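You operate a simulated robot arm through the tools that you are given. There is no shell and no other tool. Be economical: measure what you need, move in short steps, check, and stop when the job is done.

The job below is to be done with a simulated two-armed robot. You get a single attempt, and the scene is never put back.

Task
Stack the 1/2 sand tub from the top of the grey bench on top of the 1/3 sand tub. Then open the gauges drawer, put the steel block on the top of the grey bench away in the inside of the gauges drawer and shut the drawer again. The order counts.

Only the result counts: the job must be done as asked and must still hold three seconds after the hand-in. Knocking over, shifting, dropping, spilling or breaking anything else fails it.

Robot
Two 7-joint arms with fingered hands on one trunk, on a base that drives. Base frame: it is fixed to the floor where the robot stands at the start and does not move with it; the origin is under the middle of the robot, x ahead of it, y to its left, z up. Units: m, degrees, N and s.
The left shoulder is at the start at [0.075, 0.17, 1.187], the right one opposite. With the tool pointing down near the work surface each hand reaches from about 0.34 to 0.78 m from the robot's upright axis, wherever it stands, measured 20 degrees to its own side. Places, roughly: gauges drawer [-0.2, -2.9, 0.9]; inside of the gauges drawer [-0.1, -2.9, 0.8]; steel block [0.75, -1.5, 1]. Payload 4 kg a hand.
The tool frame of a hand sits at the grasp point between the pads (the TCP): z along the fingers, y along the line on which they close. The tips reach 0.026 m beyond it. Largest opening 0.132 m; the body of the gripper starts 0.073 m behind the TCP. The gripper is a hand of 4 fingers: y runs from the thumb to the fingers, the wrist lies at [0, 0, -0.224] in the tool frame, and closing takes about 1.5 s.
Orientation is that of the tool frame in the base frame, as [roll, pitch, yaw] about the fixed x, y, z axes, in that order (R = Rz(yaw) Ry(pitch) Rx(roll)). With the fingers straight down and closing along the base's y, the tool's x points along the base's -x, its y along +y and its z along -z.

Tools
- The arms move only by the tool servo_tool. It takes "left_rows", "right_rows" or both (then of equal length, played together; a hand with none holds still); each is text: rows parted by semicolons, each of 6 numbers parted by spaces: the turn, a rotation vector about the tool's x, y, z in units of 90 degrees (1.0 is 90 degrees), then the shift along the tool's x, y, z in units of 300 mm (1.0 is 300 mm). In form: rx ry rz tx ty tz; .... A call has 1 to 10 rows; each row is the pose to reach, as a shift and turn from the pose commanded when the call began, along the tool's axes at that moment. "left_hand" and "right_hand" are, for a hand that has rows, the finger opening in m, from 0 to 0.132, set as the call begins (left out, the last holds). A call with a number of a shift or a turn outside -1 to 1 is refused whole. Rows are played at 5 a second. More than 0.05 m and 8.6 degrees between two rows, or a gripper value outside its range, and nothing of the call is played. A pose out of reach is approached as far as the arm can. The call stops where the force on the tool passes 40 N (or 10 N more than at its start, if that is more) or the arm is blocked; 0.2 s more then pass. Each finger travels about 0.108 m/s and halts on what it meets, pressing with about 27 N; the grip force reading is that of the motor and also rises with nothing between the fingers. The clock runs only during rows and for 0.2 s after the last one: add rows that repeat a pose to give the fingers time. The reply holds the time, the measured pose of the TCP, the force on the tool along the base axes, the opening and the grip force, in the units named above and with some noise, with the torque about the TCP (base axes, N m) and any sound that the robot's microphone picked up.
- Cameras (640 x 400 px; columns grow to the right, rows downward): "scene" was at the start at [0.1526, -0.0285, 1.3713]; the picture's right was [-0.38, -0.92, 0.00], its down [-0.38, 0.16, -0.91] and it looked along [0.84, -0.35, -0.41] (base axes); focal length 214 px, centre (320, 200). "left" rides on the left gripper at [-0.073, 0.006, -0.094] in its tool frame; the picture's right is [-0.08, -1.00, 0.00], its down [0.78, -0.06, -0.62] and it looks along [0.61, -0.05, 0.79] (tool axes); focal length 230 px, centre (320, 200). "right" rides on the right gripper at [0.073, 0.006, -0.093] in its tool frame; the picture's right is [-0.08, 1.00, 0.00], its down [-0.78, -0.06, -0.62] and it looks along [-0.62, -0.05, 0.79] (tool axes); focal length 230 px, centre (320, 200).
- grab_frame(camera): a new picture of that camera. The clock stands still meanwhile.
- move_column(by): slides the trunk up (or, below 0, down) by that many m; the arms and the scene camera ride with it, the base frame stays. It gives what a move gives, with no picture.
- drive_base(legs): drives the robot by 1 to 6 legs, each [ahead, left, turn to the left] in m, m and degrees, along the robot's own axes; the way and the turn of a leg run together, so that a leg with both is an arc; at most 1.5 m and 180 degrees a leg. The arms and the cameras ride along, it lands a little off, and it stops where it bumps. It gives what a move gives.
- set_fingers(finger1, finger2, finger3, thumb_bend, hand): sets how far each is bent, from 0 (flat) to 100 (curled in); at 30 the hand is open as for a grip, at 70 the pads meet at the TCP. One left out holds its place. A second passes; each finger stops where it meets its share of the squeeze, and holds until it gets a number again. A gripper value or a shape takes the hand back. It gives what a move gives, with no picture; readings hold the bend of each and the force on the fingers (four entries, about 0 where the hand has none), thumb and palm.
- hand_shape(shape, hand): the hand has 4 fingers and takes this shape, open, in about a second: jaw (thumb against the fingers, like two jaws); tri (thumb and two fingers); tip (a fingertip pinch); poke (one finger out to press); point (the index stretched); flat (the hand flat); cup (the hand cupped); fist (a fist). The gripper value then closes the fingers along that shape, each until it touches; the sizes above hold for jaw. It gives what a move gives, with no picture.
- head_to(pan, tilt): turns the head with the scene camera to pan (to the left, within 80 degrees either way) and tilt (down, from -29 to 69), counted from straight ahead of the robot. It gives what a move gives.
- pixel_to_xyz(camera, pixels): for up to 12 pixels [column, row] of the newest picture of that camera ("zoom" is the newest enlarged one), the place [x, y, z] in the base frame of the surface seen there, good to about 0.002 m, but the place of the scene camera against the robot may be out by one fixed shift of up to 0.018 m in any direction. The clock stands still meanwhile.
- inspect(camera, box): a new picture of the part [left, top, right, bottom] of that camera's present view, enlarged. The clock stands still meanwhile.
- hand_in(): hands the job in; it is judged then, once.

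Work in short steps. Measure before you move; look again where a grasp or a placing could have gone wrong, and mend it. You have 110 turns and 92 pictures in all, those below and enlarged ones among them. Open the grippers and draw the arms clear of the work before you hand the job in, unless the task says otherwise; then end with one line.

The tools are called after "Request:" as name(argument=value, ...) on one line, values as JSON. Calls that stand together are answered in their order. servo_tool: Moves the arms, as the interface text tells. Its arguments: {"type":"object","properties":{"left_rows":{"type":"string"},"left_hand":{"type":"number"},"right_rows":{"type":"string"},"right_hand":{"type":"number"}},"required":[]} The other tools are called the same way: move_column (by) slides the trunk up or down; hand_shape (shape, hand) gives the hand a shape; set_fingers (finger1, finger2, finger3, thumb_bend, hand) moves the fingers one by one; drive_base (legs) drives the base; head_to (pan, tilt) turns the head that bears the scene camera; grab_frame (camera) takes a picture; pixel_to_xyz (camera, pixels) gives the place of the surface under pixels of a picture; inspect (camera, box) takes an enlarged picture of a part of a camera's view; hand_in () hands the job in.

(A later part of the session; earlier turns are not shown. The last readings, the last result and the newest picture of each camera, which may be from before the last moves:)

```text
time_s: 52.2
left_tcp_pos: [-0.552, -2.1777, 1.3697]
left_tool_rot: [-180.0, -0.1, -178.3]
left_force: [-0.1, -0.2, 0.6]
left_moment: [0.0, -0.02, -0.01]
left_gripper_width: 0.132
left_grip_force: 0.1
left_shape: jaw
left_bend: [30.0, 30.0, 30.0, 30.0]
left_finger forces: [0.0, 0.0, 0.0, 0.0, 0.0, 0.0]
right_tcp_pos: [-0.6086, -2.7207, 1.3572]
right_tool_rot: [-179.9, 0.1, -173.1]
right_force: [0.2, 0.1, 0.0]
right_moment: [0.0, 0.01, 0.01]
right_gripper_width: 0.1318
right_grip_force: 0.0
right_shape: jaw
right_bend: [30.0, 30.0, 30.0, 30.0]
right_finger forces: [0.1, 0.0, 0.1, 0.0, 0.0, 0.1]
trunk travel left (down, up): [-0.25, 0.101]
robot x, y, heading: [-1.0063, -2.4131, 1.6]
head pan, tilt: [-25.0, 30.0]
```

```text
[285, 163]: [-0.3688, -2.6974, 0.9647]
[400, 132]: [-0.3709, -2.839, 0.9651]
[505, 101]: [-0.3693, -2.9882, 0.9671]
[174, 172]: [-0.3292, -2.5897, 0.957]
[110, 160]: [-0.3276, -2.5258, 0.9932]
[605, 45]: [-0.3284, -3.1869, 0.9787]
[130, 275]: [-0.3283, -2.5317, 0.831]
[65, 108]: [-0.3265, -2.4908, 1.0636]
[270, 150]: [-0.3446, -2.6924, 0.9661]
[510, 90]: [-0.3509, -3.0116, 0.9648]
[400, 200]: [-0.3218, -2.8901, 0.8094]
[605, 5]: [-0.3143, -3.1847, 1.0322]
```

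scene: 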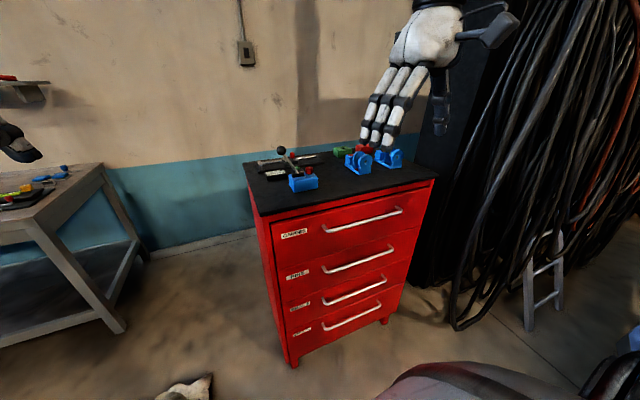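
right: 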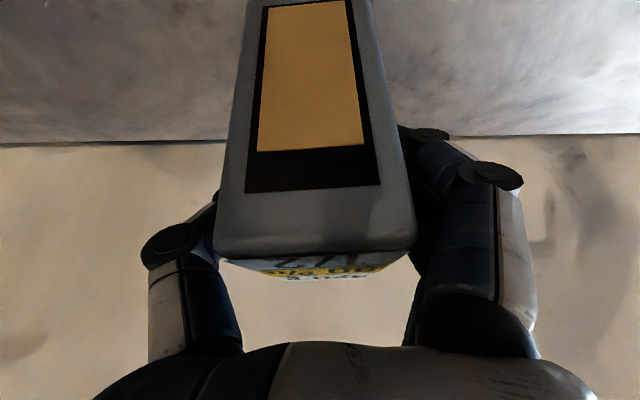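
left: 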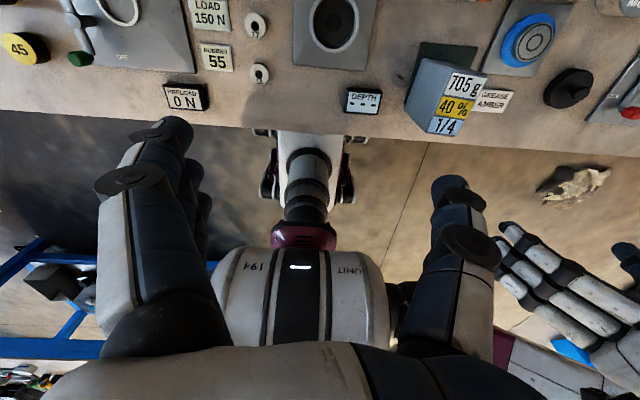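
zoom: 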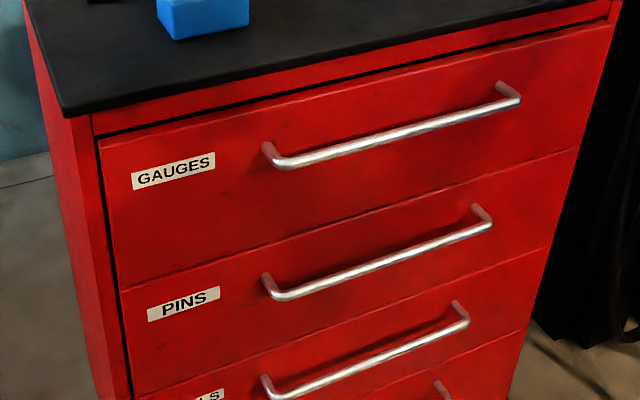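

Handle: bar y -2.69…-3.01 at x≈-0.37, z≈0.965; drawer face x≈-0.328. I position the base at about x=-1.12, y=-2.68, heading 0, lower the trunk 0.1, and begin pitching the right hand forward.

Request:
drive_base(legs=[[-0.12, -0.27, -1.6]])

Request:
move_column(by=-0.1)

Request:
servo_tool(right_rows="0 -0.09 0 0 0 0; 0 -0.18 0 0 0 0; 0 -0.27 0 0 0 0; 0 -0.36 0 0 0 0; 0 -0.45 0 0 0 0; 0 -0.54 0 0 0 0; 0 -0.63 0 0 0 0; 0 -0.72 0 0 0 0; 0 -0.81 0 0 0 0; 0 -0.9 0 0 0 0")

```text
time_s: 54.2
left_tcp_pos: [-0.6607, -2.4619, 1.3701]
left_tool_rot: [-180.0, 0.0, -179.7]
left_force: [0.5, 0.0, 0.3]
left_moment: [-0.02, -0.01, 0.0]
left_gripper_width: 0.1316
left_grip_force: 0.1
left_shape: jaw
left_bend: [30.0, 30.0, 30.0, 30.0]
left_finger forces: [0.1, 0.0, 0.0, 0.1, 0.0, 0.1]
right_tcp_pos: [-0.7278, -3.0046, 1.3574]
right_tool_rot: [-180.0, 0.1, -174.4]
right_force: [0.2, 0.6, 0.2]
right_moment: [0.0, -0.02, -0.01]
right_gripper_width: 0.132
right_grip_force: 0.0
right_shape: jaw
right_bend: [30.0, 30.0, 30.0, 30.0]
right_finger forces: [0.0, 0.1, 0.0, 0.0, 0.1, 0.0]
trunk travel left (down, up): [-0.25, 0.101]
robot x, y, heading: [-1.1189, -2.6905, 0.4]
head pan, tilt: [-25.0, 30.0]
```

```text
time_s: 55.6
left_tcp_pos: [-0.6619, -2.462, 1.2708]
left_tool_rot: [-180.0, 0.0, -179.5]
left_force: [0.7, 0.3, 0.3]
left_moment: [-0.02, 0.0, -0.01]
left_gripper_width: 0.1319
left_grip_force: 0.0
left_shape: jaw
left_bend: [30.0, 30.0, 30.0, 30.0]
left_finger forces: [0.1, 0.1, 0.0, 0.1, 0.0, 0.0]
right_tcp_pos: [-0.7272, -3.0035, 1.2559]
right_tool_rot: [179.9, 0.0, -174.3]
right_force: [0.0, 0.1, 0.6]
right_moment: [0.0, 0.01, -0.01]
right_gripper_width: 0.1321
right_grip_force: 0.0
right_shape: jaw
right_bend: [30.0, 30.0, 30.0, 30.0]
right_finger forces: [0.0, 0.0, 0.0, 0.1, 0.0, 0.0]
trunk travel left (down, up): [-0.15, 0.201]
robot x, y, heading: [-1.1208, -2.6928, 0.1]
head pan, tilt: [-25.0, 30.0]
```

```text
time_s: 57.8
left_tcp_pos: [-0.6598, -2.4627, 1.2692]
left_tool_rot: [-180.0, 0.0, -179.7]
left_force: [-0.3, -0.1, -0.1]
left_moment: [0.0, -0.02, 0.0]
left_gripper_width: 0.1318
left_grip_force: 0.1
left_shape: jaw
left_bend: [30.0, 30.0, 30.0, 30.0]
left_finger forces: [0.0, 0.1, 0.0, 0.1, 0.0, 0.0]
right_tcp_pos: [-0.7034, -3.0407, 1.3097]
right_tool_rot: [179.3, 80.9, -175.0]
right_force: [0.4, -1.0, 0.2]
right_moment: [0.0, -0.02, 0.01]
right_gripper_width: 0.1315
right_grip_force: 0.0
right_shape: jaw
right_bend: [30.0, 30.0, 30.0, 30.0]
right_finger forces: [0.0, 0.0, 0.0, 0.0, 0.0, 0.0]
right hand out of reach, approached as far as the arm can: row 8, 9, 10
trunk travel left (down, up): [-0.15, 0.201]
robot x, y, heading: [-1.12, -2.6938, 0.2]
head pan, tilt: [-25.0, 30.0]
```

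Horizontal is nearly reached but the wrist is too close to the body. I move forward/down/left while rolling the tool -81° about its axis.

Request:
servo_tool(right_rows="0 0 -0.09 0.08 0.055 0.055; 0 0 -0.18 0.16 0.11 0.11; 0 0 -0.27 0.24 0.165 0.165; 0 0 -0.36 0.32 0.22 0.22; 0 0 -0.45 0.4 0.275 0.275; 0 0 -0.54 0.48 0.33 0.33; 0 0 -0.63 0.56 0.385 0.385; 0 0 -0.72 0.64 0.44 0.44; 0 0 -0.81 0.72 0.495 0.495; 0 0 -0.9 0.8 0.55 0.55")

Request:
grab_frame(camera="scene")

```text
time_s: 60.0
left_tcp_pos: [-0.6621, -2.4645, 1.2712]
left_tool_rot: [179.9, 0.0, -179.7]
left_force: [-1.0, 0.0, 0.6]
left_moment: [0.04, 0.01, -0.01]
left_gripper_width: 0.132
left_grip_force: 0.0
left_shape: jaw
left_bend: [30.0, 30.0, 30.0, 30.0]
left_finger forces: [0.0, 0.0, 0.0, 0.0, 0.0, 0.1]
right_tcp_pos: [-0.5336, -2.8994, 1.1244]
right_tool_rot: [-99.2, 13.1, -83.3]
right_force: [-0.4, -0.3, -0.3]
right_moment: [-0.03, 0.0, 0.03]
right_gripper_width: 0.1321
right_grip_force: 0.1
right_shape: jaw
right_bend: [30.0, 30.0, 30.0, 30.0]
right_finger forces: [0.0, 0.1, 0.0, 0.0, 0.0, 0.0]
right hand out of reach, approached as far as the arm can: row 1, 2, 3, 4, 5, 6, 7, 8, 9, 10
trunk travel left (down, up): [-0.15, 0.201]
robot x, y, heading: [-1.1195, -2.6901, 0.0]
head pan, tilt: [-25.0, 30.0]
```

```text
67 pictures are left
```

scene: 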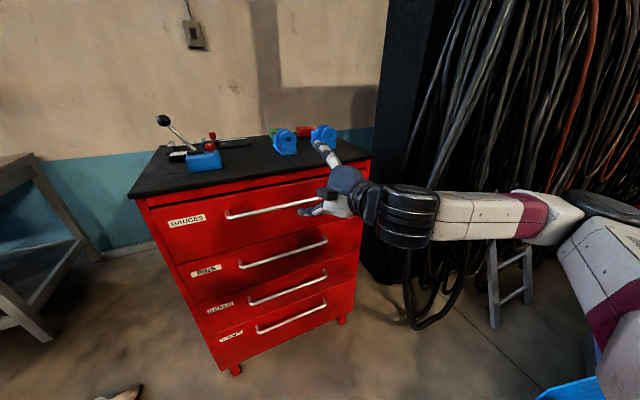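

The tool points about +x with thumb up, slightly off due to a joint limit near the body. I move toward a pre-grasp at about (-0.43,-2.85,0.975), where the reach should be better.

Request:
servo_tool(right_rows="0 0 0 -0.002 0.09 0.085; 0 0 0 -0.004 0.18 0.17; 0 0 0 -0.006 0.27 0.255; 0 0 0 -0.008 0.36 0.34; 0 0 0 -0.01 0.453 0.427; 0 0 0 -0.01 0.453 0.427")

Request:
grab_frame(camera="scene")

Request:
grab_frame(camera="right")

```text
time_s: 61.4
left_tcp_pos: [-0.6608, -2.4612, 1.27]
left_tool_rot: [-180.0, -0.1, -179.6]
left_force: [0.0, -0.5, -1.0]
left_moment: [-0.01, 0.0, -0.01]
left_gripper_width: 0.1318
left_grip_force: 0.0
left_shape: jaw
left_bend: [30.0, 30.0, 30.0, 30.0]
left_finger forces: [0.1, 0.0, 0.0, 0.1, 0.0, 0.0]
right_tcp_pos: [-0.5248, -2.8971, 1.1212]
right_tool_rot: [-99.3, 13.0, -83.1]
right_force: [-0.2, -0.4, -0.2]
right_moment: [-0.01, 0.01, 0.01]
right_gripper_width: 0.1319
right_grip_force: 0.0
right_shape: jaw
right_bend: [30.0, 30.0, 30.0, 30.0]
right_finger forces: [0.1, 0.1, 0.0, 0.1, 0.1, 0.1]
right hand out of reach, approached as far as the arm can: row 1, 2, 3, 4, 5, 6
trunk travel left (down, up): [-0.15, 0.201]
robot x, y, heading: [-1.118, -2.6898, 0.1]
head pan, tilt: [-25.0, 30.0]
```

```text
66 pictures are left
```

scene: 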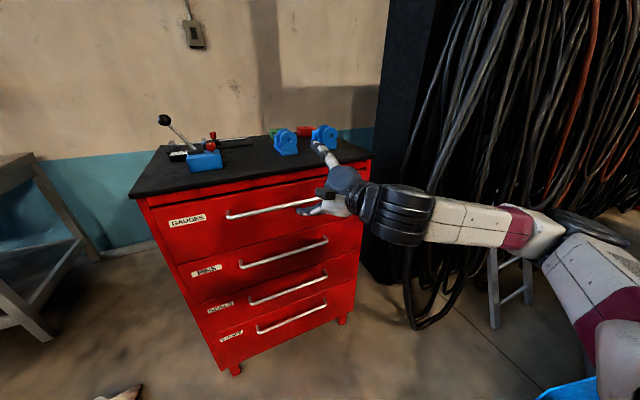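

```text
65 pictures are left
```

right: 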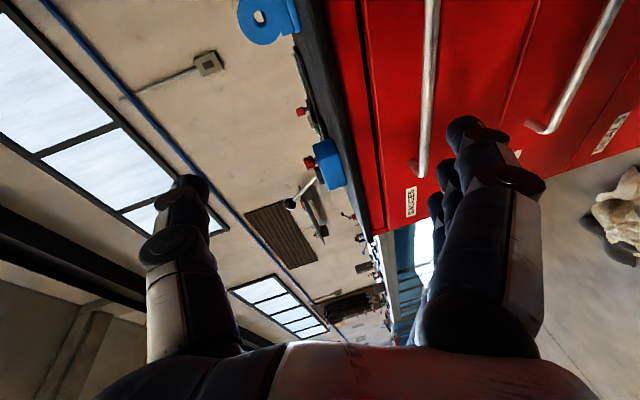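

The arm is stuck at a joint limit there. I tilt the tool back down by 40° so the fingers point forward-down at ~45°, closing still in the x–z plane; this also suits the bar.

Request:
servo_tool(right_rows="-0.075 0 0 0 0 0; -0.15 0 0 0 0 0; -0.225 0 0 0 0 0; -0.3 0 0 0 0 0; -0.375 0 0 0 0 0; -0.45 0 0 0 0 0; -0.45 0 0 0 0 0")

```text
time_s: 63.0
left_tcp_pos: [-0.661, -2.4632, 1.2699]
left_tool_rot: [-180.0, -0.1, -179.6]
left_force: [0.6, 0.3, -0.4]
left_moment: [0.01, -0.02, 0.01]
left_gripper_width: 0.1321
left_grip_force: 0.0
left_shape: jaw
left_bend: [30.0, 30.0, 30.0, 30.0]
left_finger forces: [0.0, 0.0, 0.0, 0.1, 0.0, 0.0]
right_tcp_pos: [-0.5284, -2.9004, 1.1175]
right_tool_rot: [-140.0, 13.2, -83.3]
right_force: [-0.3, -0.6, -0.7]
right_moment: [-0.03, 0.0, 0.03]
right_gripper_width: 0.1322
right_grip_force: 0.0
right_shape: jaw
right_bend: [30.0, 30.0, 30.0, 30.0]
right_finger forces: [0.0, 0.1, 0.0, 0.0, 0.1, 0.1]
trunk travel left (down, up): [-0.15, 0.201]
robot x, y, heading: [-1.1185, -2.6875, 0.2]
head pan, tilt: [-25.0, 30.0]
```

Reachable again. I straighten the tool so its x-axis lies along the bar, narrow the opening to 0.05, and go to a pre-grasp 8 cm short of the handle along the tool axis.

Request:
servo_tool(right_rows="0 0.03 -0.007 -0.012 -0.017 0.092; 0 0.06 -0.014 -0.024 -0.034 0.184; 0 0.09 -0.021 -0.036 -0.052 0.277; 0 0.125 -0.028 -0.048 -0.07 0.37; 0 0.158 -0.036 -0.059 -0.087 0.462; 0 0.158 -0.036 -0.059 -0.087 0.462", right_hand=0.05)

Request:
grab_frame(camera="right")

Request:
grab_frame(camera="scene")

```text
time_s: 64.4
left_tcp_pos: [-0.6614, -2.4625, 1.2695]
left_tool_rot: [179.9, -0.1, -179.7]
left_force: [-0.6, -0.5, 0.0]
left_moment: [0.0, 0.01, 0.01]
left_gripper_width: 0.1318
left_grip_force: 0.1
left_shape: jaw
left_bend: [30.0, 30.0, 30.0, 30.0]
left_finger forces: [0.0, 0.0, 0.0, 0.0, 0.0, 0.0]
right_tcp_pos: [-0.4239, -2.8505, 1.0324]
right_tool_rot: [-140.5, 0.1, -90.0]
right_force: [-0.1, -0.1, -0.2]
right_moment: [0.02, -0.02, 0.02]
right_gripper_width: 0.0506
right_grip_force: 0.0
right_shape: jaw
right_bend: [73.0, 73.0, 73.0, 70.0]
right_finger forces: [0.0, 0.1, 0.0, 0.1, 0.0, 0.1]
trunk travel left (down, up): [-0.15, 0.201]
robot x, y, heading: [-1.1187, -2.6904, 0.2]
head pan, tilt: [-25.0, 30.0]
```

```text
64 pictures are left
```

right: 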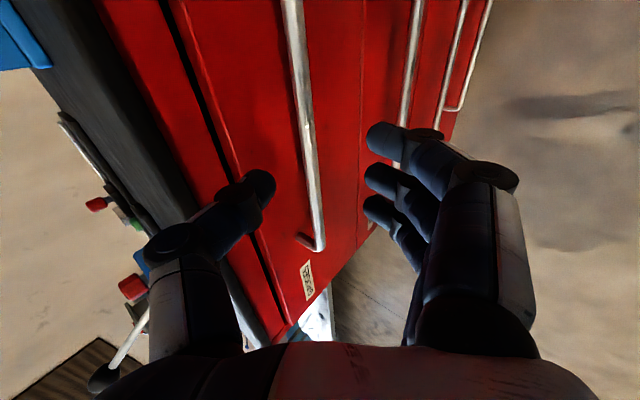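

```text
63 pictures are left
```

scene: 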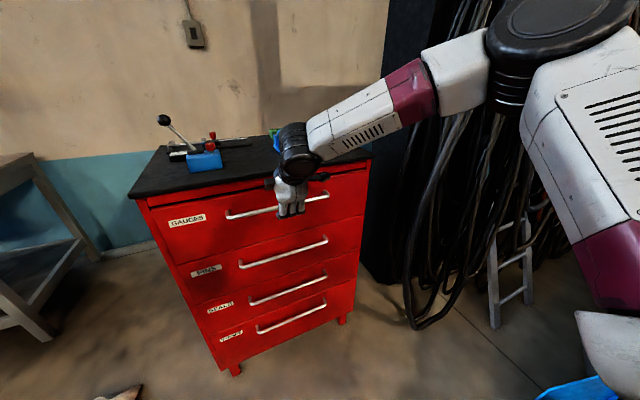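

The thumb is above and fingers below the bar line. I measure the bar and face in the right camera, which has no offset.

Request:
pixel_to_xyz(camera="right", pixels=[[296, 40], [303, 90], [309, 130], [315, 180], [318, 230], [335, 180], [290, 180], [255, 150], [190, 100], [304, 240]])

```text
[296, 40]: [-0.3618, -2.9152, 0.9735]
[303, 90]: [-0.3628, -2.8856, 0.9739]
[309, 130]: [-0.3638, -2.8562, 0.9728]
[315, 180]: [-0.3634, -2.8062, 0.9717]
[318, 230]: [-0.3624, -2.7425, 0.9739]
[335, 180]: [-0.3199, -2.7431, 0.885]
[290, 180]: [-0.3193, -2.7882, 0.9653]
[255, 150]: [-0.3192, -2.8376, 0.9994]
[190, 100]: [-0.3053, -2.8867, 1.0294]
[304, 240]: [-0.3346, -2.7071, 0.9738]
```

Bar centre ≈(-0.359,-2.85,0.969), face at -0.3195. I advance so that the bar sits 14 mm beyond the TCP, opening 0.042.

Request:
servo_tool(right_rows="0 0 0 0 -0.034 0.04; 0 0 0 0 -0.034 0.11; 0 0 0 0 -0.034 0.18; 0 0 0 0 -0.034 0.252; 0 0 0 0 -0.034 0.252", right_hand=0.042)

Request:
grab_frame(camera="right")

```text
time_s: 65.6
left_tcp_pos: [-0.6615, -2.4632, 1.2704]
left_tool_rot: [-179.9, 0.0, -179.7]
left_force: [0.7, 0.1, 0.4]
left_moment: [-0.02, -0.04, -0.01]
left_gripper_width: 0.132
left_grip_force: 0.0
left_shape: jaw
left_bend: [30.0, 30.0, 30.0, 30.0]
left_finger forces: [0.0, 0.0, 0.1, 0.0, 0.0, 0.0]
right_tcp_pos: [-0.3684, -2.8504, 0.9813]
right_tool_rot: [-140.6, 0.1, -90.0]
right_force: [0.5, -0.1, 0.2]
right_moment: [0.0, 0.0, 0.01]
right_gripper_width: 0.0425
right_grip_force: 0.1
right_shape: jaw
right_bend: [73.0, 73.0, 73.0, 70.0]
right_finger forces: [0.0, 0.0, 0.0, 0.0, 0.1, 0.1]
trunk travel left (down, up): [-0.15, 0.201]
robot x, y, heading: [-1.119, -2.6905, 0.5]
head pan, tilt: [-25.0, 30.0]
```

```text
62 pictures are left
```

right: 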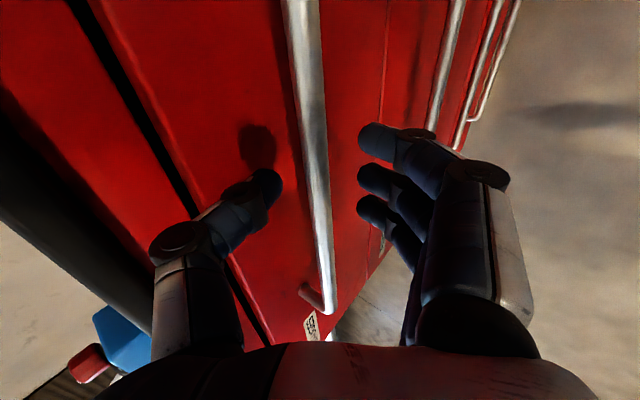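

The bar is centred between thumb and fingers with no contact force. I close on it.

Request:
servo_tool(right_rows="0 0 0 0 0 0; 0 0 0 0 0 0; 0 0 0 0 0 0; 0 0 0 0 0 0; 0 0 0 0 0 0", right_hand=0)

Request:
grab_frame(camera="right")

```text
time_s: 66.8
left_tcp_pos: [-0.6597, -2.4626, 1.2686]
left_tool_rot: [-180.0, -0.2, -179.6]
left_force: [-0.1, -0.3, -0.4]
left_moment: [-0.04, 0.0, -0.01]
left_gripper_width: 0.1315
left_grip_force: 0.0
left_shape: jaw
left_bend: [30.0, 30.0, 30.0, 30.0]
left_finger forces: [0.1, 0.0, 0.0, 0.1, 0.1, 0.0]
right_tcp_pos: [-0.3678, -2.8507, 0.9812]
right_tool_rot: [-140.6, 0.1, -89.9]
right_force: [0.5, 1.3, -3.7]
right_moment: [0.04, 0.04, -0.04]
right_gripper_width: 0.0087
right_grip_force: 27.1
right_shape: jaw
right_bend: [71.0, 71.0, 71.0, 70.0]
right_finger forces: [8.2, 8.3, 8.3, 0.0, 23.7, 0.1]
trunk travel left (down, up): [-0.15, 0.201]
robot x, y, heading: [-1.1174, -2.6921, 0.3]
head pan, tilt: [-25.0, 30.0]
```

```text
61 pictures are left
```

right: 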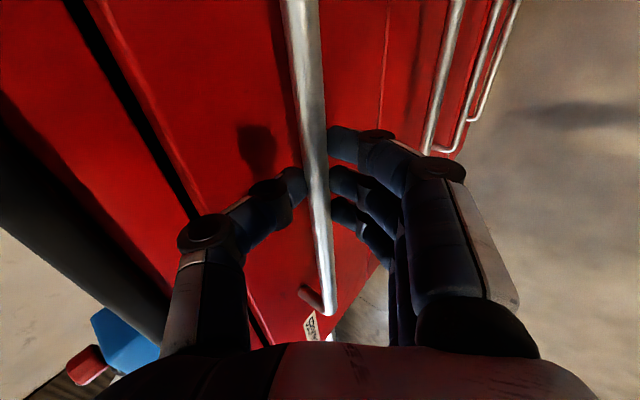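

Gripped the bar (0.0087 m, 27 N). I pull 0.12 m in -x with the arm.

Request:
servo_tool(right_rows="0 0 0 0 0.051 -0.042; 0 0 0 0 0.103 -0.085; 0 0 0 0 0.154 -0.127; 0 0 0 0 0.206 -0.17; 0 0 0 0 0.257 -0.212; 0 0 0 0 0.309 -0.254; 0 0 0 0 0.309 -0.254")

Request:
grab_frame(camera="scene")

```text
time_s: 68.4
left_tcp_pos: [-0.6605, -2.4624, 1.2704]
left_tool_rot: [180.0, -0.1, -179.6]
left_force: [-0.3, -0.6, 0.3]
left_moment: [0.02, -0.03, -0.02]
left_gripper_width: 0.1321
left_grip_force: 0.0
left_shape: jaw
left_bend: [30.0, 30.0, 30.0, 30.0]
left_finger forces: [0.0, 0.0, 0.1, 0.0, 0.1, 0.0]
right_tcp_pos: [-0.4895, -2.8504, 0.9807]
right_tool_rot: [-140.5, 0.1, -90.1]
right_force: [-1.6, -0.9, -1.4]
right_moment: [-0.01, 0.04, -0.03]
right_gripper_width: 0.0086
right_grip_force: 26.7
right_shape: jaw
right_bend: [71.0, 71.0, 71.0, 70.0]
right_finger forces: [8.8, 8.7, 8.8, 0.1, 25.1, 0.1]
trunk travel left (down, up): [-0.15, 0.201]
robot x, y, heading: [-1.1186, -2.6901, 0.6]
head pan, tilt: [-25.0, 30.0]
```

```text
60 pictures are left
```

scene: 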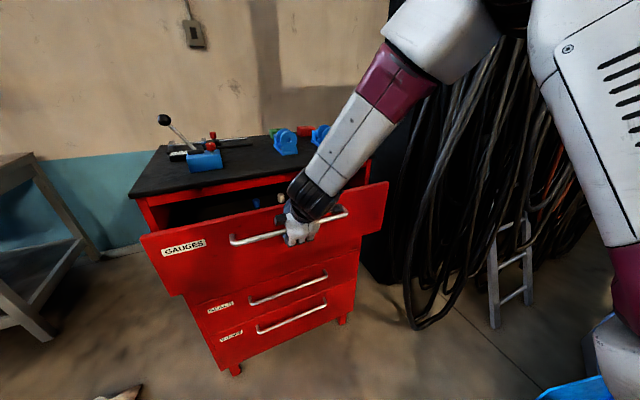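

The drawer opens easily. I pull another 0.14 m.

Request:
servo_tool(right_rows="0 0 0 0 0.06 -0.05; 0 0 0 0 0.12 -0.099; 0 0 0 0 0.18 -0.148; 0 0 0 0 0.24 -0.198; 0 0 0 0 0.3 -0.247; 0 0 0 0 0.36 -0.297; 0 0 0 0 0.36 -0.297")

Request:
grab_frame(camera="scene")

```text
time_s: 70.0
left_tcp_pos: [-0.6614, -2.4627, 1.2698]
left_tool_rot: [179.9, -0.1, -179.7]
left_force: [-1.0, -0.2, -0.6]
left_moment: [-0.02, 0.01, 0.05]
left_gripper_width: 0.1318
left_grip_force: 0.2
left_shape: jaw
left_bend: [30.0, 30.0, 30.0, 30.0]
left_finger forces: [0.0, 0.0, 0.0, 0.0, 0.0, 0.0]
right_tcp_pos: [-0.6227, -2.8505, 0.9803]
right_tool_rot: [-140.8, 0.1, -90.2]
right_force: [-0.6, -9.3, 2.9]
right_moment: [-0.14, -0.03, -0.08]
right_gripper_width: 0.009
right_grip_force: 26.9
right_shape: jaw
right_bend: [71.0, 71.0, 71.0, 70.0]
right_finger forces: [8.4, 8.4, 8.7, 0.0, 26.8, 0.1]
right hand out of reach, approached as far as the arm can: row 6, 7
trunk travel left (down, up): [-0.15, 0.201]
robot x, y, heading: [-1.1244, -2.6916, 0.4]
head pan, tilt: [-25.0, 30.0]
```

```text
59 pictures are left
```

scene: 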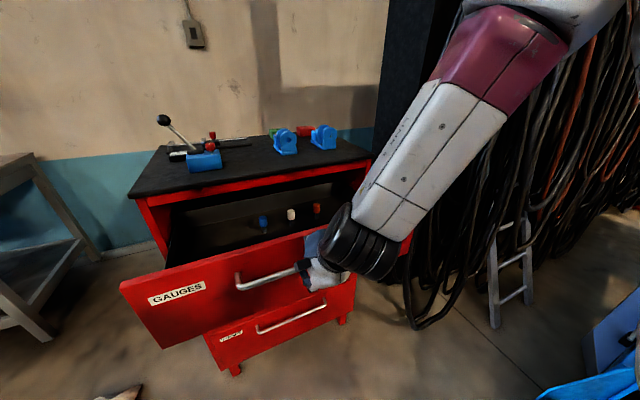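

Drawer is open ~0.255 m, contents (capped gauges) inside. I open the hand and retreat along the tool axis, then up.

Request:
servo_tool(right_rows="0 0 0 0 0 0; 0 0 0 0 0 0; 0 0 0 0 0 0; 0 0 0 0 0 0", right_hand=0.05)

Request:
servo_tool(right_rows="0 0 0 0 -0.02 -0.05; 0 0 0 0 -0.04 -0.12; 0 0 0 0 -0.08 -0.2; 0 0 0 0 -0.16 -0.3; 0 0 0 0 -0.24 -0.4")

Request:
grab_frame(camera="scene")

```text
time_s: 71.0
left_tcp_pos: [-0.6617, -2.4619, 1.2701]
left_tool_rot: [-180.0, -0.1, -179.6]
left_force: [-0.2, -0.3, -0.2]
left_moment: [-0.03, 0.04, 0.01]
left_gripper_width: 0.1319
left_grip_force: 0.2
left_shape: jaw
left_bend: [30.0, 30.0, 30.0, 30.0]
left_finger forces: [0.1, 0.1, 0.0, 0.0, 0.0, 0.0]
right_tcp_pos: [-0.6221, -2.8486, 0.9797]
right_tool_rot: [-140.6, 0.1, -90.1]
right_force: [-1.7, 0.5, -0.6]
right_moment: [0.02, -0.02, 0.0]
right_gripper_width: 0.0484
right_grip_force: 0.1
right_shape: jaw
right_bend: [73.0, 73.0, 73.0, 70.0]
right_finger forces: [0.0, 0.1, 0.0, 0.1, 1.6, 0.0]
trunk travel left (down, up): [-0.15, 0.201]
robot x, y, heading: [-1.1173, -2.6894, 0.3]
head pan, tilt: [-25.0, 30.0]
```

```text
time_s: 72.2
left_tcp_pos: [-0.6607, -2.4623, 1.2698]
left_tool_rot: [-180.0, -0.1, -179.5]
left_force: [0.7, 0.7, -0.5]
left_moment: [0.02, 0.03, 0.02]
left_gripper_width: 0.1319
left_grip_force: 0.2
left_shape: jaw
left_bend: [30.0, 30.0, 30.0, 30.0]
left_finger forces: [0.1, 0.1, 0.0, 0.0, 0.1, 0.0]
right_tcp_pos: [-0.6462, -2.8494, 1.1219]
right_tool_rot: [-140.6, 0.0, -90.1]
right_force: [0.0, -0.1, -0.4]
right_moment: [-0.01, 0.0, 0.01]
right_gripper_width: 0.0493
right_grip_force: 0.0
right_shape: jaw
right_bend: [73.0, 73.0, 73.0, 70.0]
right_finger forces: [0.0, 0.0, 0.1, 0.0, 0.0, 0.0]
right hand out of reach, approached as far as the arm can: row 1, 2, 3
trunk travel left (down, up): [-0.15, 0.201]
robot x, y, heading: [-1.1196, -2.6864, 0.3]
head pan, tilt: [-25.0, 30.0]
```

```text
58 pictures are left
```

scene: 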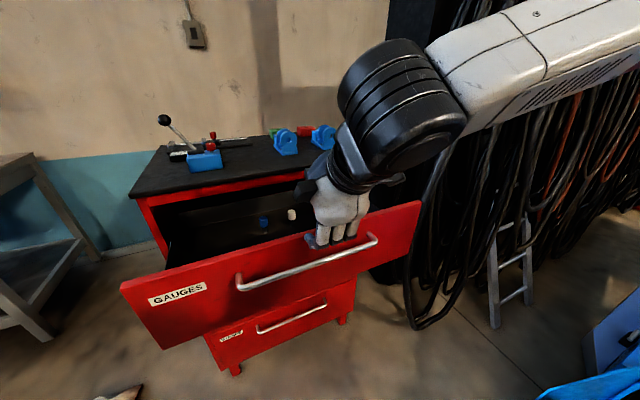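

Handle released, drawer remains open. I raise the hand clear, tilt it down and turn it back to closing along y.

Request:
servo_tool(right_rows="-0.07 0 0 0 -0.06 -0.075; -0.14 0 0 0 -0.12 -0.15; -0.22 0 0 0 -0.18 -0.225; -0.29 0 0 0 -0.25 -0.3; -0.36 0 0 0 -0.318 -0.386; -0.43 0 0 0 -0.35 -0.42; -0.43 0 0 0 -0.35 -0.42")

Request:
servo_tool(right_rows="0 0 0.09 0 0 0; 0 0 0.18 0 0 0; 0 0 0.27 0 0 0; 0 0 0.36 0 0 0; 0 0 0.45 0 0 0; 0 0 0.54 0 0 0; 0 0 0.63 0 0 0; 0 0 0.72 0 0 0; 0 0 0.81 0 0 0; 0 0 0.9 0 0 0", right_hand=0.132)

Request:
grab_frame(camera="scene")

```text
time_s: 73.8
left_tcp_pos: [-0.6608, -2.4621, 1.2709]
left_tool_rot: [-180.0, 0.0, -179.6]
left_force: [-0.8, 0.6, -0.4]
left_moment: [-0.01, 0.01, 0.0]
left_gripper_width: 0.1321
left_grip_force: 0.0
left_shape: jaw
left_bend: [30.0, 30.0, 30.0, 30.0]
left_finger forces: [0.1, 0.0, 0.0, 0.0, 0.0, 0.0]
right_tcp_pos: [-0.6427, -2.8495, 1.2842]
right_tool_rot: [-179.3, 0.1, -90.0]
right_force: [-0.5, -0.4, 1.2]
right_moment: [0.0, 0.0, -0.01]
right_gripper_width: 0.0493
right_grip_force: 0.0
right_shape: jaw
right_bend: [73.0, 73.0, 73.0, 70.0]
right_finger forces: [0.0, 0.0, 0.0, 0.0, 0.0, 0.0]
trunk travel left (down, up): [-0.15, 0.201]
robot x, y, heading: [-1.1213, -2.6907, 0.2]
head pan, tilt: [-25.0, 30.0]
```

```text
time_s: 76.0
left_tcp_pos: [-0.6609, -2.4624, 1.2706]
left_tool_rot: [-180.0, -0.1, -179.6]
left_force: [0.0, -0.2, 0.0]
left_moment: [0.03, 0.01, -0.02]
left_gripper_width: 0.1318
left_grip_force: 0.2
left_shape: jaw
left_bend: [30.0, 30.0, 30.0, 30.0]
left_finger forces: [0.0, 0.0, 0.0, 0.1, 0.1, 0.0]
right_tcp_pos: [-0.6424, -2.8483, 1.2844]
right_tool_rot: [-180.0, 0.7, -171.0]
right_force: [-0.6, 0.4, -0.6]
right_moment: [-0.04, 0.03, -0.01]
right_gripper_width: 0.1319
right_grip_force: 0.1
right_shape: jaw
right_bend: [30.0, 30.0, 30.0, 30.0]
right_finger forces: [0.0, 0.1, 0.0, 0.0, 0.0, 0.0]
trunk travel left (down, up): [-0.15, 0.201]
robot x, y, heading: [-1.1206, -2.6893, 0.1]
head pan, tilt: [-25.0, 30.0]
```

```text
57 pictures are left
```

scene: 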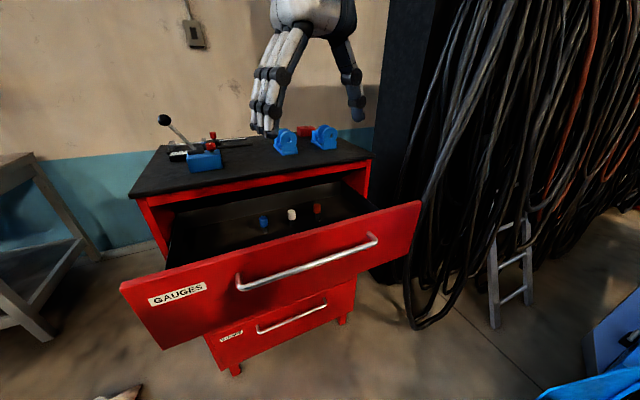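

I measure the open drawer: interior floor, front, gauges inside.

Request:
inspect(camera="scene", box=[110, 170, 430, 350])

Request:
pixel_to_xyz(camera="scene", pixels=[[165, 272], [415, 205], [263, 222], [291, 214], [317, 208], [230, 240], [300, 235], [350, 215], [195, 245], [260, 195], [140, 280], [310, 240]])

```text
2.00 times, centred on (270, 260) of scene
```

zoom: 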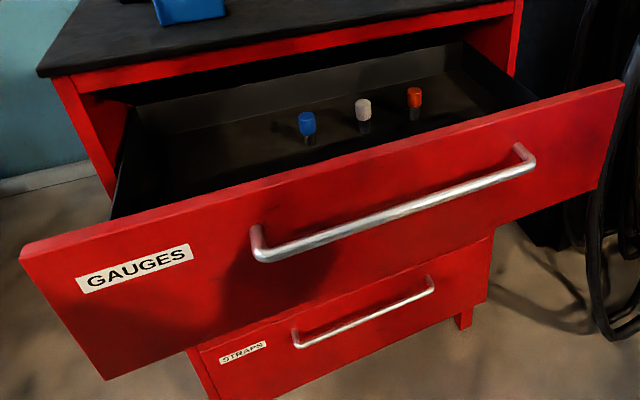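

```text
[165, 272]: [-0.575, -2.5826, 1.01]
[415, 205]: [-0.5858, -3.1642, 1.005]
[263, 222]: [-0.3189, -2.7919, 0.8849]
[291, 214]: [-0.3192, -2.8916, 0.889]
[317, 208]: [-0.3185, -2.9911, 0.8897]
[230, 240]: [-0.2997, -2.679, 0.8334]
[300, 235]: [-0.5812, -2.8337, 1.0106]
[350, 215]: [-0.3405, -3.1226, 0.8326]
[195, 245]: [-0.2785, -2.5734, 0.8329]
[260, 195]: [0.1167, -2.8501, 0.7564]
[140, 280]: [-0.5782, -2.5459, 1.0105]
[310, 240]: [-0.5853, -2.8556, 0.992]
```

Drawer floor z≈0.83, front panel top ~1.01 at x≈-0.58, gauges at x≈-0.32. I'll place the block near (-0.46,-2.65). Now drive to the bench end: left 1.35 m, then ahead 0.75 m, passing clear of the rag.

Request:
drive_base(legs=[[0, 1.35, 0], [0.85, 0, 0]])

Request:
move_column(by=0.1)

Request:
head_to(pan=-10, tilt=30)

Request:
grab_frame(camera="scene")

```text
time_s: 86.9
left_tcp_pos: [0.2261, -1.1647, 1.2692]
left_tool_rot: [-180.0, -0.1, 177.7]
left_force: [0.4, 0.2, 0.9]
left_moment: [0.01, 0.01, 0.0]
left_gripper_width: 0.1321
left_grip_force: 0.1
left_shape: jaw
left_bend: [30.0, 30.0, 30.0, 30.0]
left_finger forces: [0.0, 0.0, 0.1, 0.0, 0.0, 0.1]
right_tcp_pos: [0.2291, -1.5534, 1.2846]
right_tool_rot: [180.0, 0.8, -173.6]
right_force: [0.4, 0.3, 0.2]
right_moment: [-0.02, 0.04, -0.02]
right_gripper_width: 0.1319
right_grip_force: 0.0
right_shape: jaw
right_bend: [30.0, 30.0, 30.0, 30.0]
right_finger forces: [0.1, 0.1, 0.0, 0.0, 0.1, 0.0]
trunk travel left (down, up): [-0.15, 0.201]
robot x, y, heading: [-0.2439, -1.3711, -1.9]
head pan, tilt: [-25.0, 30.0]
```

```text
time_s: 88.2
left_tcp_pos: [0.2278, -1.1648, 1.3691]
left_tool_rot: [179.9, -0.2, 177.8]
left_force: [0.3, -0.8, 0.2]
left_moment: [0.02, 0.01, -0.01]
left_gripper_width: 0.1317
left_grip_force: 0.1
left_shape: jaw
left_bend: [30.0, 30.0, 30.0, 30.0]
left_finger forces: [0.1, 0.0, 0.0, 0.1, 0.0, 0.0]
right_tcp_pos: [0.2292, -1.553, 1.3842]
right_tool_rot: [-180.0, 0.8, -173.5]
right_force: [0.7, -0.4, -0.2]
right_moment: [0.01, 0.04, 0.03]
right_gripper_width: 0.1318
right_grip_force: 0.0
right_shape: jaw
right_bend: [30.0, 30.0, 30.0, 30.0]
right_finger forces: [0.0, 0.1, 0.0, 0.1, 0.0, 0.0]
trunk travel left (down, up): [-0.25, 0.101]
robot x, y, heading: [-0.2415, -1.3724, -2.1]
head pan, tilt: [-25.0, 30.0]
```

```text
time_s: 89.0
left_tcp_pos: [0.2273, -1.1651, 1.3704]
left_tool_rot: [-180.0, -0.1, 177.8]
left_force: [-0.4, -0.2, 1.0]
left_moment: [-0.03, -0.01, -0.01]
left_gripper_width: 0.132
left_grip_force: 0.0
left_shape: jaw
left_bend: [30.0, 30.0, 30.0, 30.0]
left_finger forces: [0.0, 0.0, 0.0, 0.0, 0.0, 0.0]
right_tcp_pos: [0.2296, -1.5523, 1.3847]
right_tool_rot: [180.0, 0.8, -173.6]
right_force: [-0.5, 0.2, 0.6]
right_moment: [0.02, -0.01, 0.01]
right_gripper_width: 0.1319
right_grip_force: 0.0
right_shape: jaw
right_bend: [30.0, 30.0, 30.0, 30.0]
right_finger forces: [0.1, 0.0, 0.0, 0.0, 0.1, 0.1]
trunk travel left (down, up): [-0.25, 0.101]
robot x, y, heading: [-0.2429, -1.3746, -2.0]
head pan, tilt: [-10.0, 30.0]
```

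```text
55 pictures are left
```

scene: 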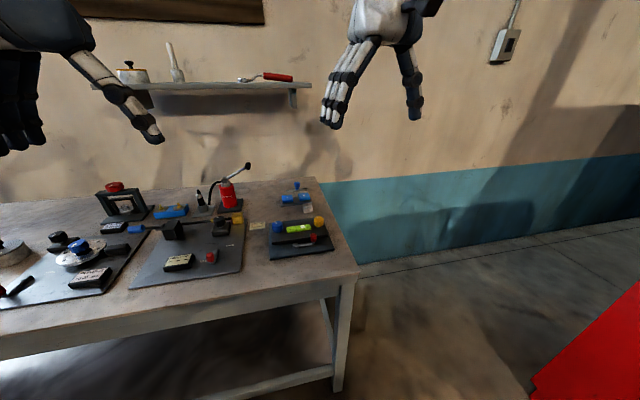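

Request:
inspect(camera="scene", box=[80, 150, 360, 325])

Request:
inspect(camera="scene", box=[180, 170, 340, 270])

```text
2.29 times, centred on (220, 238) of scene
```

zoom: 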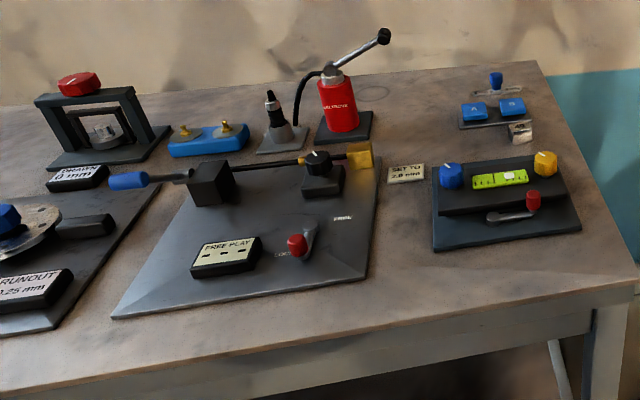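

```text
4.00 times, centred on (260, 220) of scene
```

zoom: 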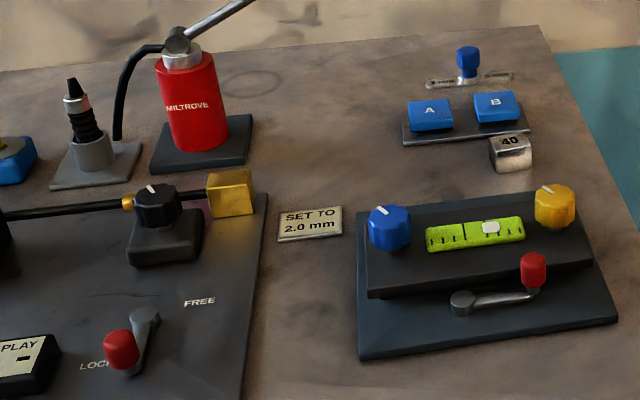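

The steel block is the small metal block marked "40" at zoom (511,152). I measure it and its neighbours.

Request:
pixel_to_xyz(camera="zoom", pixels=[[497, 140], [526, 137], [510, 141], [515, 160], [502, 170], [530, 160], [470, 130], [430, 118], [497, 107], [468, 60], [560, 200], [527, 130]])

Request:
inspect(camera="scene", box=[270, 175, 330, 225])

```text
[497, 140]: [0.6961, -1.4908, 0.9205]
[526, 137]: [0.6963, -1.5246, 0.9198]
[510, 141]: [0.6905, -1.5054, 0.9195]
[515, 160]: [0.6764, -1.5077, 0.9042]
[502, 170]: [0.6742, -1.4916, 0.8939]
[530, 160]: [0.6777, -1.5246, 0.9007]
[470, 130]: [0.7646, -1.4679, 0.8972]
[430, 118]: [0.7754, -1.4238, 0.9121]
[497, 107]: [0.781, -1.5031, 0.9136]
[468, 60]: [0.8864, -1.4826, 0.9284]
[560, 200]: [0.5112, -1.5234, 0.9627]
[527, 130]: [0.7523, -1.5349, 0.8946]
```

```text
8.00 times, centred on (300, 200) of scene
```

zoom: 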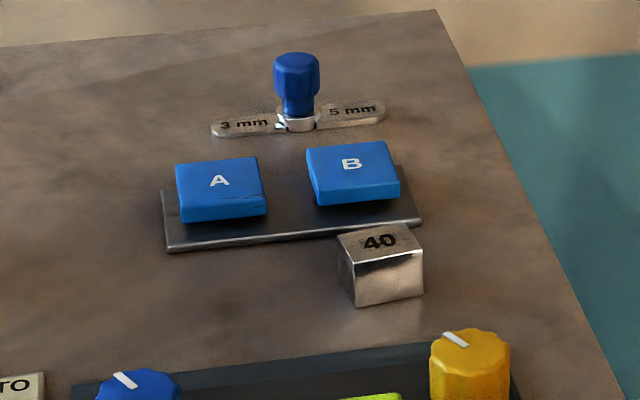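

Block at ≈(0.69,-1.508), about 0.035 wide, 0.026 high, just ahead of the A/B plate. I drive up to x≈0.03, y≈-1.31 squared to the bench.

Request:
drive_base(legs=[[0.26, 0.07, 2]])

Request:
grab_frame(camera="right")

```text
time_s: 90.8
left_tcp_pos: [0.4748, -1.0845, 1.3688]
left_tool_rot: [180.0, -0.1, 179.8]
left_force: [-0.3, -0.6, 0.2]
left_moment: [0.02, 0.0, 0.02]
left_gripper_width: 0.132
left_grip_force: 0.0
left_shape: jaw
left_bend: [30.0, 30.0, 30.0, 30.0]
left_finger forces: [0.1, 0.0, 0.1, 0.0, 0.0, 0.0]
right_tcp_pos: [0.4911, -1.4715, 1.3836]
right_tool_rot: [-179.9, 0.7, -171.7]
right_force: [0.2, -0.1, 0.1]
right_moment: [-0.01, 0.01, -0.03]
right_gripper_width: 0.1317
right_grip_force: 0.1
right_shape: jaw
right_bend: [30.0, 30.0, 30.0, 30.0]
right_finger forces: [0.0, 0.1, 0.0, 0.0, 0.0, 0.0]
trunk travel left (down, up): [-0.25, 0.101]
robot x, y, heading: [0.0152, -1.3073, -0.5]
head pan, tilt: [-10.0, 30.0]
```

```text
51 pictures are left
```

right: 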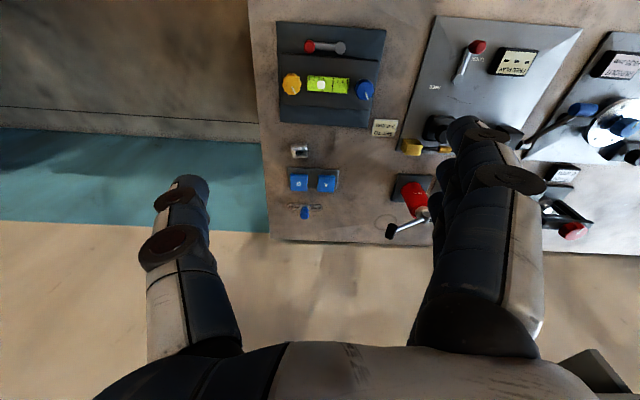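

I zoom on the block at (299,152) in the right camera.

Request:
inspect(camera="right", box=[270, 130, 350, 180])

Request:
pixel_to_xyz(camera="zoom", pixels=[[235, 125], [300, 125], [160, 130], [265, 175], [170, 175], [205, 160], [170, 290], [530, 290], [400, 380], [350, 170]])

Request:
pixel_to_xyz(camera="right", pixels=[[299, 152], [415, 195], [395, 232], [420, 210], [405, 147], [305, 212], [285, 85], [365, 90]])

```text
8.00 times, centred on (310, 155) of right
```

zoom: 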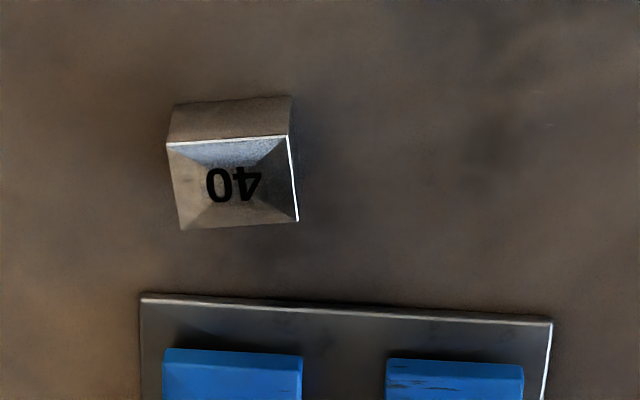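

```text
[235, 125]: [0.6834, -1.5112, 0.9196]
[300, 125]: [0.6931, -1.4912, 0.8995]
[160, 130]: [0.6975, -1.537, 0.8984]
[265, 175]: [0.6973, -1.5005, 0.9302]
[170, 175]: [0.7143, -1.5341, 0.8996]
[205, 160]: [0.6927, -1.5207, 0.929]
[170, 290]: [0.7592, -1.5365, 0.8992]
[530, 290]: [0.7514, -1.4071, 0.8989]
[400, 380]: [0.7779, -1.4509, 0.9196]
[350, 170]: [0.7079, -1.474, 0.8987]
```

```text
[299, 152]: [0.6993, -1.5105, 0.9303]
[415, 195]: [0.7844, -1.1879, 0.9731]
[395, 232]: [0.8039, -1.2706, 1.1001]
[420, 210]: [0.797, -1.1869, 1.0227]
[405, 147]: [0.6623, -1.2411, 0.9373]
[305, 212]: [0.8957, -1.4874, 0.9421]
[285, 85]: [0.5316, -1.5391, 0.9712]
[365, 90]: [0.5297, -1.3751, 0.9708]
```

Block centre ≈(0.701,-1.511), top z 0.93, ~0.04 (y) by 0.028 (x), yaw ≈6.5° – the tool's present yaw (8.3°) fits. I move above it to z≈1.09.

Request:
servo_tool(right_rows="0 0 0 -0.084 -0.029 0.12; 0 0 0 -0.168 -0.058 0.24; 0 0 0 -0.252 -0.087 0.36; 0 0 0 -0.337 -0.115 0.483; 0 0 0 -0.421 -0.144 0.604; 0 0 0 -0.505 -0.173 0.725; 0 0 0 -0.59 -0.202 0.846; 0 0 0 -0.674 -0.231 0.967; 0 0 0 -0.674 -0.231 0.967")

Request:
grab_frame(camera="right")

```text
time_s: 92.8
left_tcp_pos: [0.4733, -1.0832, 1.3694]
left_tool_rot: [179.9, 0.0, 179.7]
left_force: [0.5, 0.3, 0.7]
left_moment: [-0.01, -0.02, -0.02]
left_gripper_width: 0.1318
left_grip_force: 0.1
left_shape: jaw
left_bend: [30.0, 30.0, 30.0, 30.0]
left_finger forces: [0.1, 0.1, 0.0, 0.0, 0.1, 0.0]
right_tcp_pos: [0.7019, -1.511, 1.0971]
right_tool_rot: [-180.0, 0.7, -171.7]
right_force: [0.3, 0.5, 0.5]
right_moment: [-0.03, 0.0, 0.05]
right_gripper_width: 0.1318
right_grip_force: 0.1
right_shape: jaw
right_bend: [30.0, 30.0, 30.0, 30.0]
right_finger forces: [0.0, 0.1, 0.0, 0.0, 0.1, 0.1]
trunk travel left (down, up): [-0.25, 0.101]
robot x, y, heading: [0.0122, -1.3046, -0.1]
head pan, tilt: [-10.0, 30.0]
```

```text
49 pictures are left
```

right: 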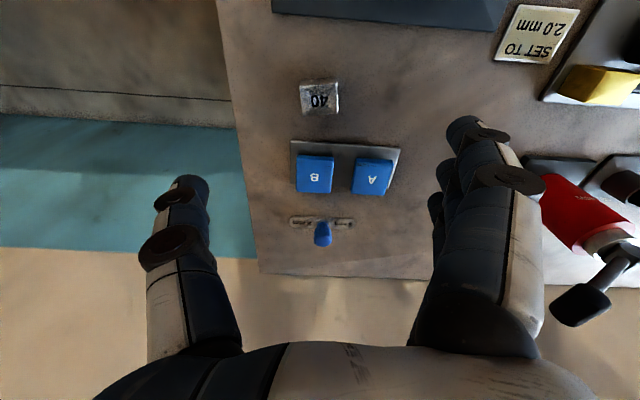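

I re-measure the block from here.

Request:
inspect(camera="right", box=[280, 60, 360, 120])

Request:
pixel_to_xyz(camera="right", pixels=[[304, 86], [336, 84], [308, 112], [336, 111], [321, 98], [290, 143], [398, 150]])

```text
6.67 times, centred on (320, 90) of right
```

zoom: 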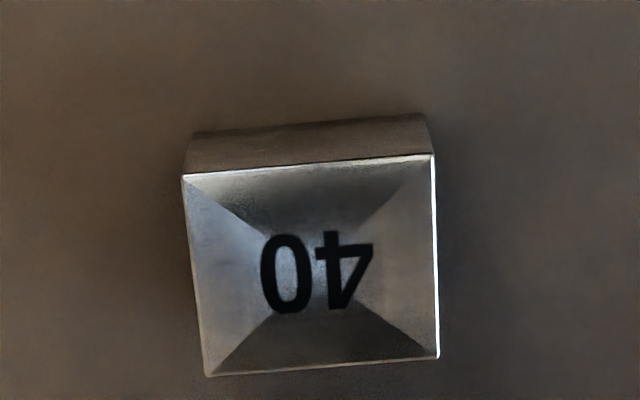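

```text
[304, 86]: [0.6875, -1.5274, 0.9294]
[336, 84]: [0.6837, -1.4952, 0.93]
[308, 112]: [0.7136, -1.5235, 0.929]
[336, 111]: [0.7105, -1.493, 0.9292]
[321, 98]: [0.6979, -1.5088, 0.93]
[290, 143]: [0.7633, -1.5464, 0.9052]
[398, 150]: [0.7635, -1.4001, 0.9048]
```

Centre (0.699,-1.510). I descend to TCP z≈0.932 with the hand open to 0.10.

Request:
servo_tool(right_rows="0 0 0 0.013 0.005 0.14; 0 0 0 0.013 0.005 0.28; 0 0 0 0.013 0.005 0.42; 0 0 0 0.013 0.005 0.5; 0 0 0 0.013 0.005 0.55; 0 0 0 0.013 0.005 0.55", right_hand=0.1)

Request:
grab_frame(camera="right")

```text
time_s: 94.2
left_tcp_pos: [0.4737, -1.0843, 1.3697]
left_tool_rot: [-180.0, 0.0, 179.9]
left_force: [-0.2, 0.1, 0.8]
left_moment: [-0.01, -0.01, 0.01]
left_gripper_width: 0.1317
left_grip_force: 0.0
left_shape: jaw
left_bend: [30.0, 30.0, 30.0, 30.0]
left_finger forces: [0.0, 0.1, 0.0, 0.0, 0.1, 0.0]
right_tcp_pos: [0.7016, -1.5094, 0.9308]
right_tool_rot: [-180.0, 0.8, -171.5]
right_force: [0.4, 0.1, 0.3]
right_moment: [0.01, -0.03, 0.0]
right_gripper_width: 0.1003
right_grip_force: 0.1
right_shape: jaw
right_bend: [63.0, 63.0, 63.0, 59.0]
right_finger forces: [0.1, 0.0, 0.0, 0.0, 0.0, 0.1]
trunk travel left (down, up): [-0.25, 0.101]
robot x, y, heading: [0.0117, -1.3085, -0.4]
head pan, tilt: [-10.0, 30.0]
```

```text
47 pictures are left
```

right: 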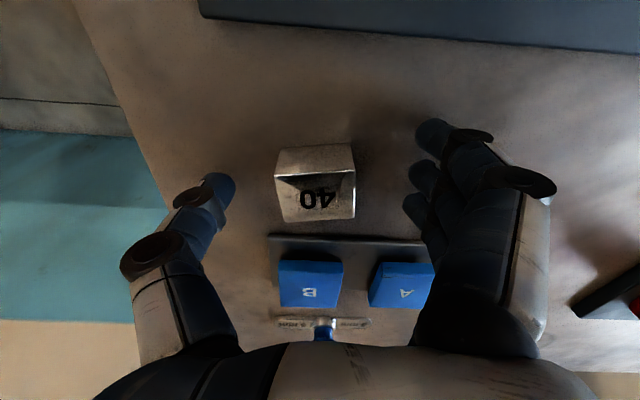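

Block is between thumb and fingers, plate clear. I close.

Request:
servo_tool(right_rows="0 0 0 0 0 0; 0 0 0 0 0 0; 0 0 0 0 0 0; 0 0 0 0 0 0; 0 0 0 0 0 0; 0 0 0 0 0 0; 0 0 0 0 0 0", right_hand=0.01)

Request:
grab_frame(camera="right")

```text
time_s: 95.8
left_tcp_pos: [0.4745, -1.084, 1.3701]
left_tool_rot: [180.0, -0.2, 179.7]
left_force: [-0.2, 0.2, 0.6]
left_moment: [-0.01, 0.01, 0.02]
left_gripper_width: 0.1316
left_grip_force: 0.1
left_shape: jaw
left_bend: [30.0, 30.0, 30.0, 30.0]
left_finger forces: [0.1, 0.0, 0.0, 0.0, 0.1, 0.0]
right_tcp_pos: [0.7008, -1.5095, 0.9311]
right_tool_rot: [-180.0, 0.8, -171.6]
right_force: [-0.1, -1.5, 0.9]
right_moment: [0.07, 0.01, 0.01]
right_gripper_width: 0.019
right_grip_force: 26.8
right_shape: jaw
right_bend: [75.0, 72.0, 70.0, 70.0]
right_finger forces: [4.5, 15.6, 3.2, 0.0, 22.6, 0.0]
trunk travel left (down, up): [-0.25, 0.101]
robot x, y, heading: [0.0147, -1.3071, -0.2]
head pan, tilt: [-10.0, 30.0]
```

```text
46 pictures are left
```

right: 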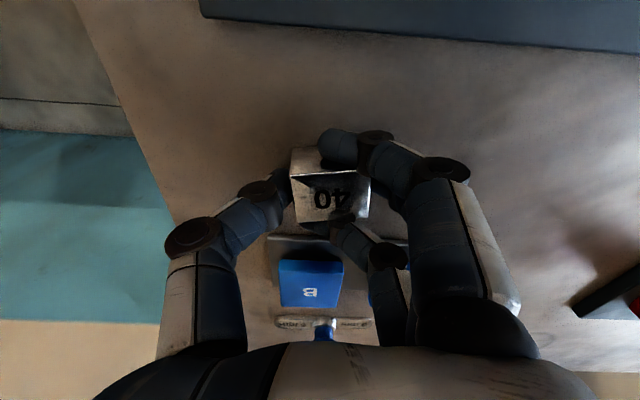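

The middle finger presses the block against the thumb, outer fingers embrace it. I lift 4 cm slowly and check.

Request:
servo_tool(right_rows="0 0 0 0 0 -0.04; 0 0 0 0 0 -0.08; 0 0 0 0 0 -0.14; 0 0 0 0 0 -0.14")

Request:
grab_frame(camera="right")

```text
time_s: 96.8
left_tcp_pos: [0.4752, -1.0847, 1.3706]
left_tool_rot: [-179.9, -0.1, 179.8]
left_force: [0.2, -0.2, 0.1]
left_moment: [-0.03, 0.04, 0.02]
left_gripper_width: 0.132
left_grip_force: 0.1
left_shape: jaw
left_bend: [30.0, 30.0, 30.0, 30.0]
left_finger forces: [0.2, 0.0, 0.1, 0.1, 0.1, 0.0]
right_tcp_pos: [0.7003, -1.5096, 0.9724]
right_tool_rot: [-179.9, 0.7, -171.6]
right_force: [-0.3, -0.6, -3.0]
right_moment: [-0.06, -0.01, -0.03]
right_gripper_width: 0.0184
right_grip_force: 27.1
right_shape: jaw
right_bend: [74.0, 71.0, 70.0, 70.0]
right_finger forces: [4.6, 15.7, 3.6, 0.0, 21.2, 0.0]
trunk travel left (down, up): [-0.25, 0.101]
robot x, y, heading: [0.0128, -1.3002, -0.5]
head pan, tilt: [-10.0, 30.0]
```

```text
45 pictures are left
```

right: 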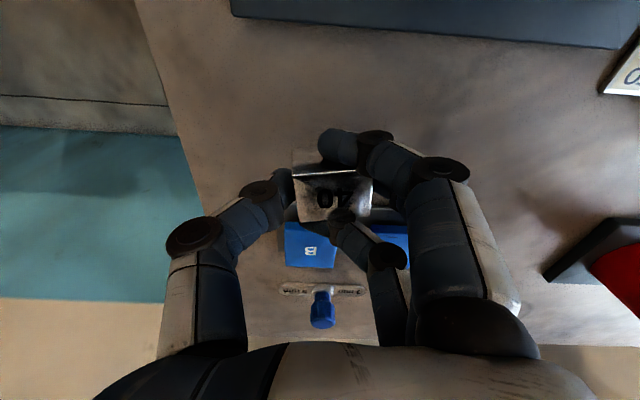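

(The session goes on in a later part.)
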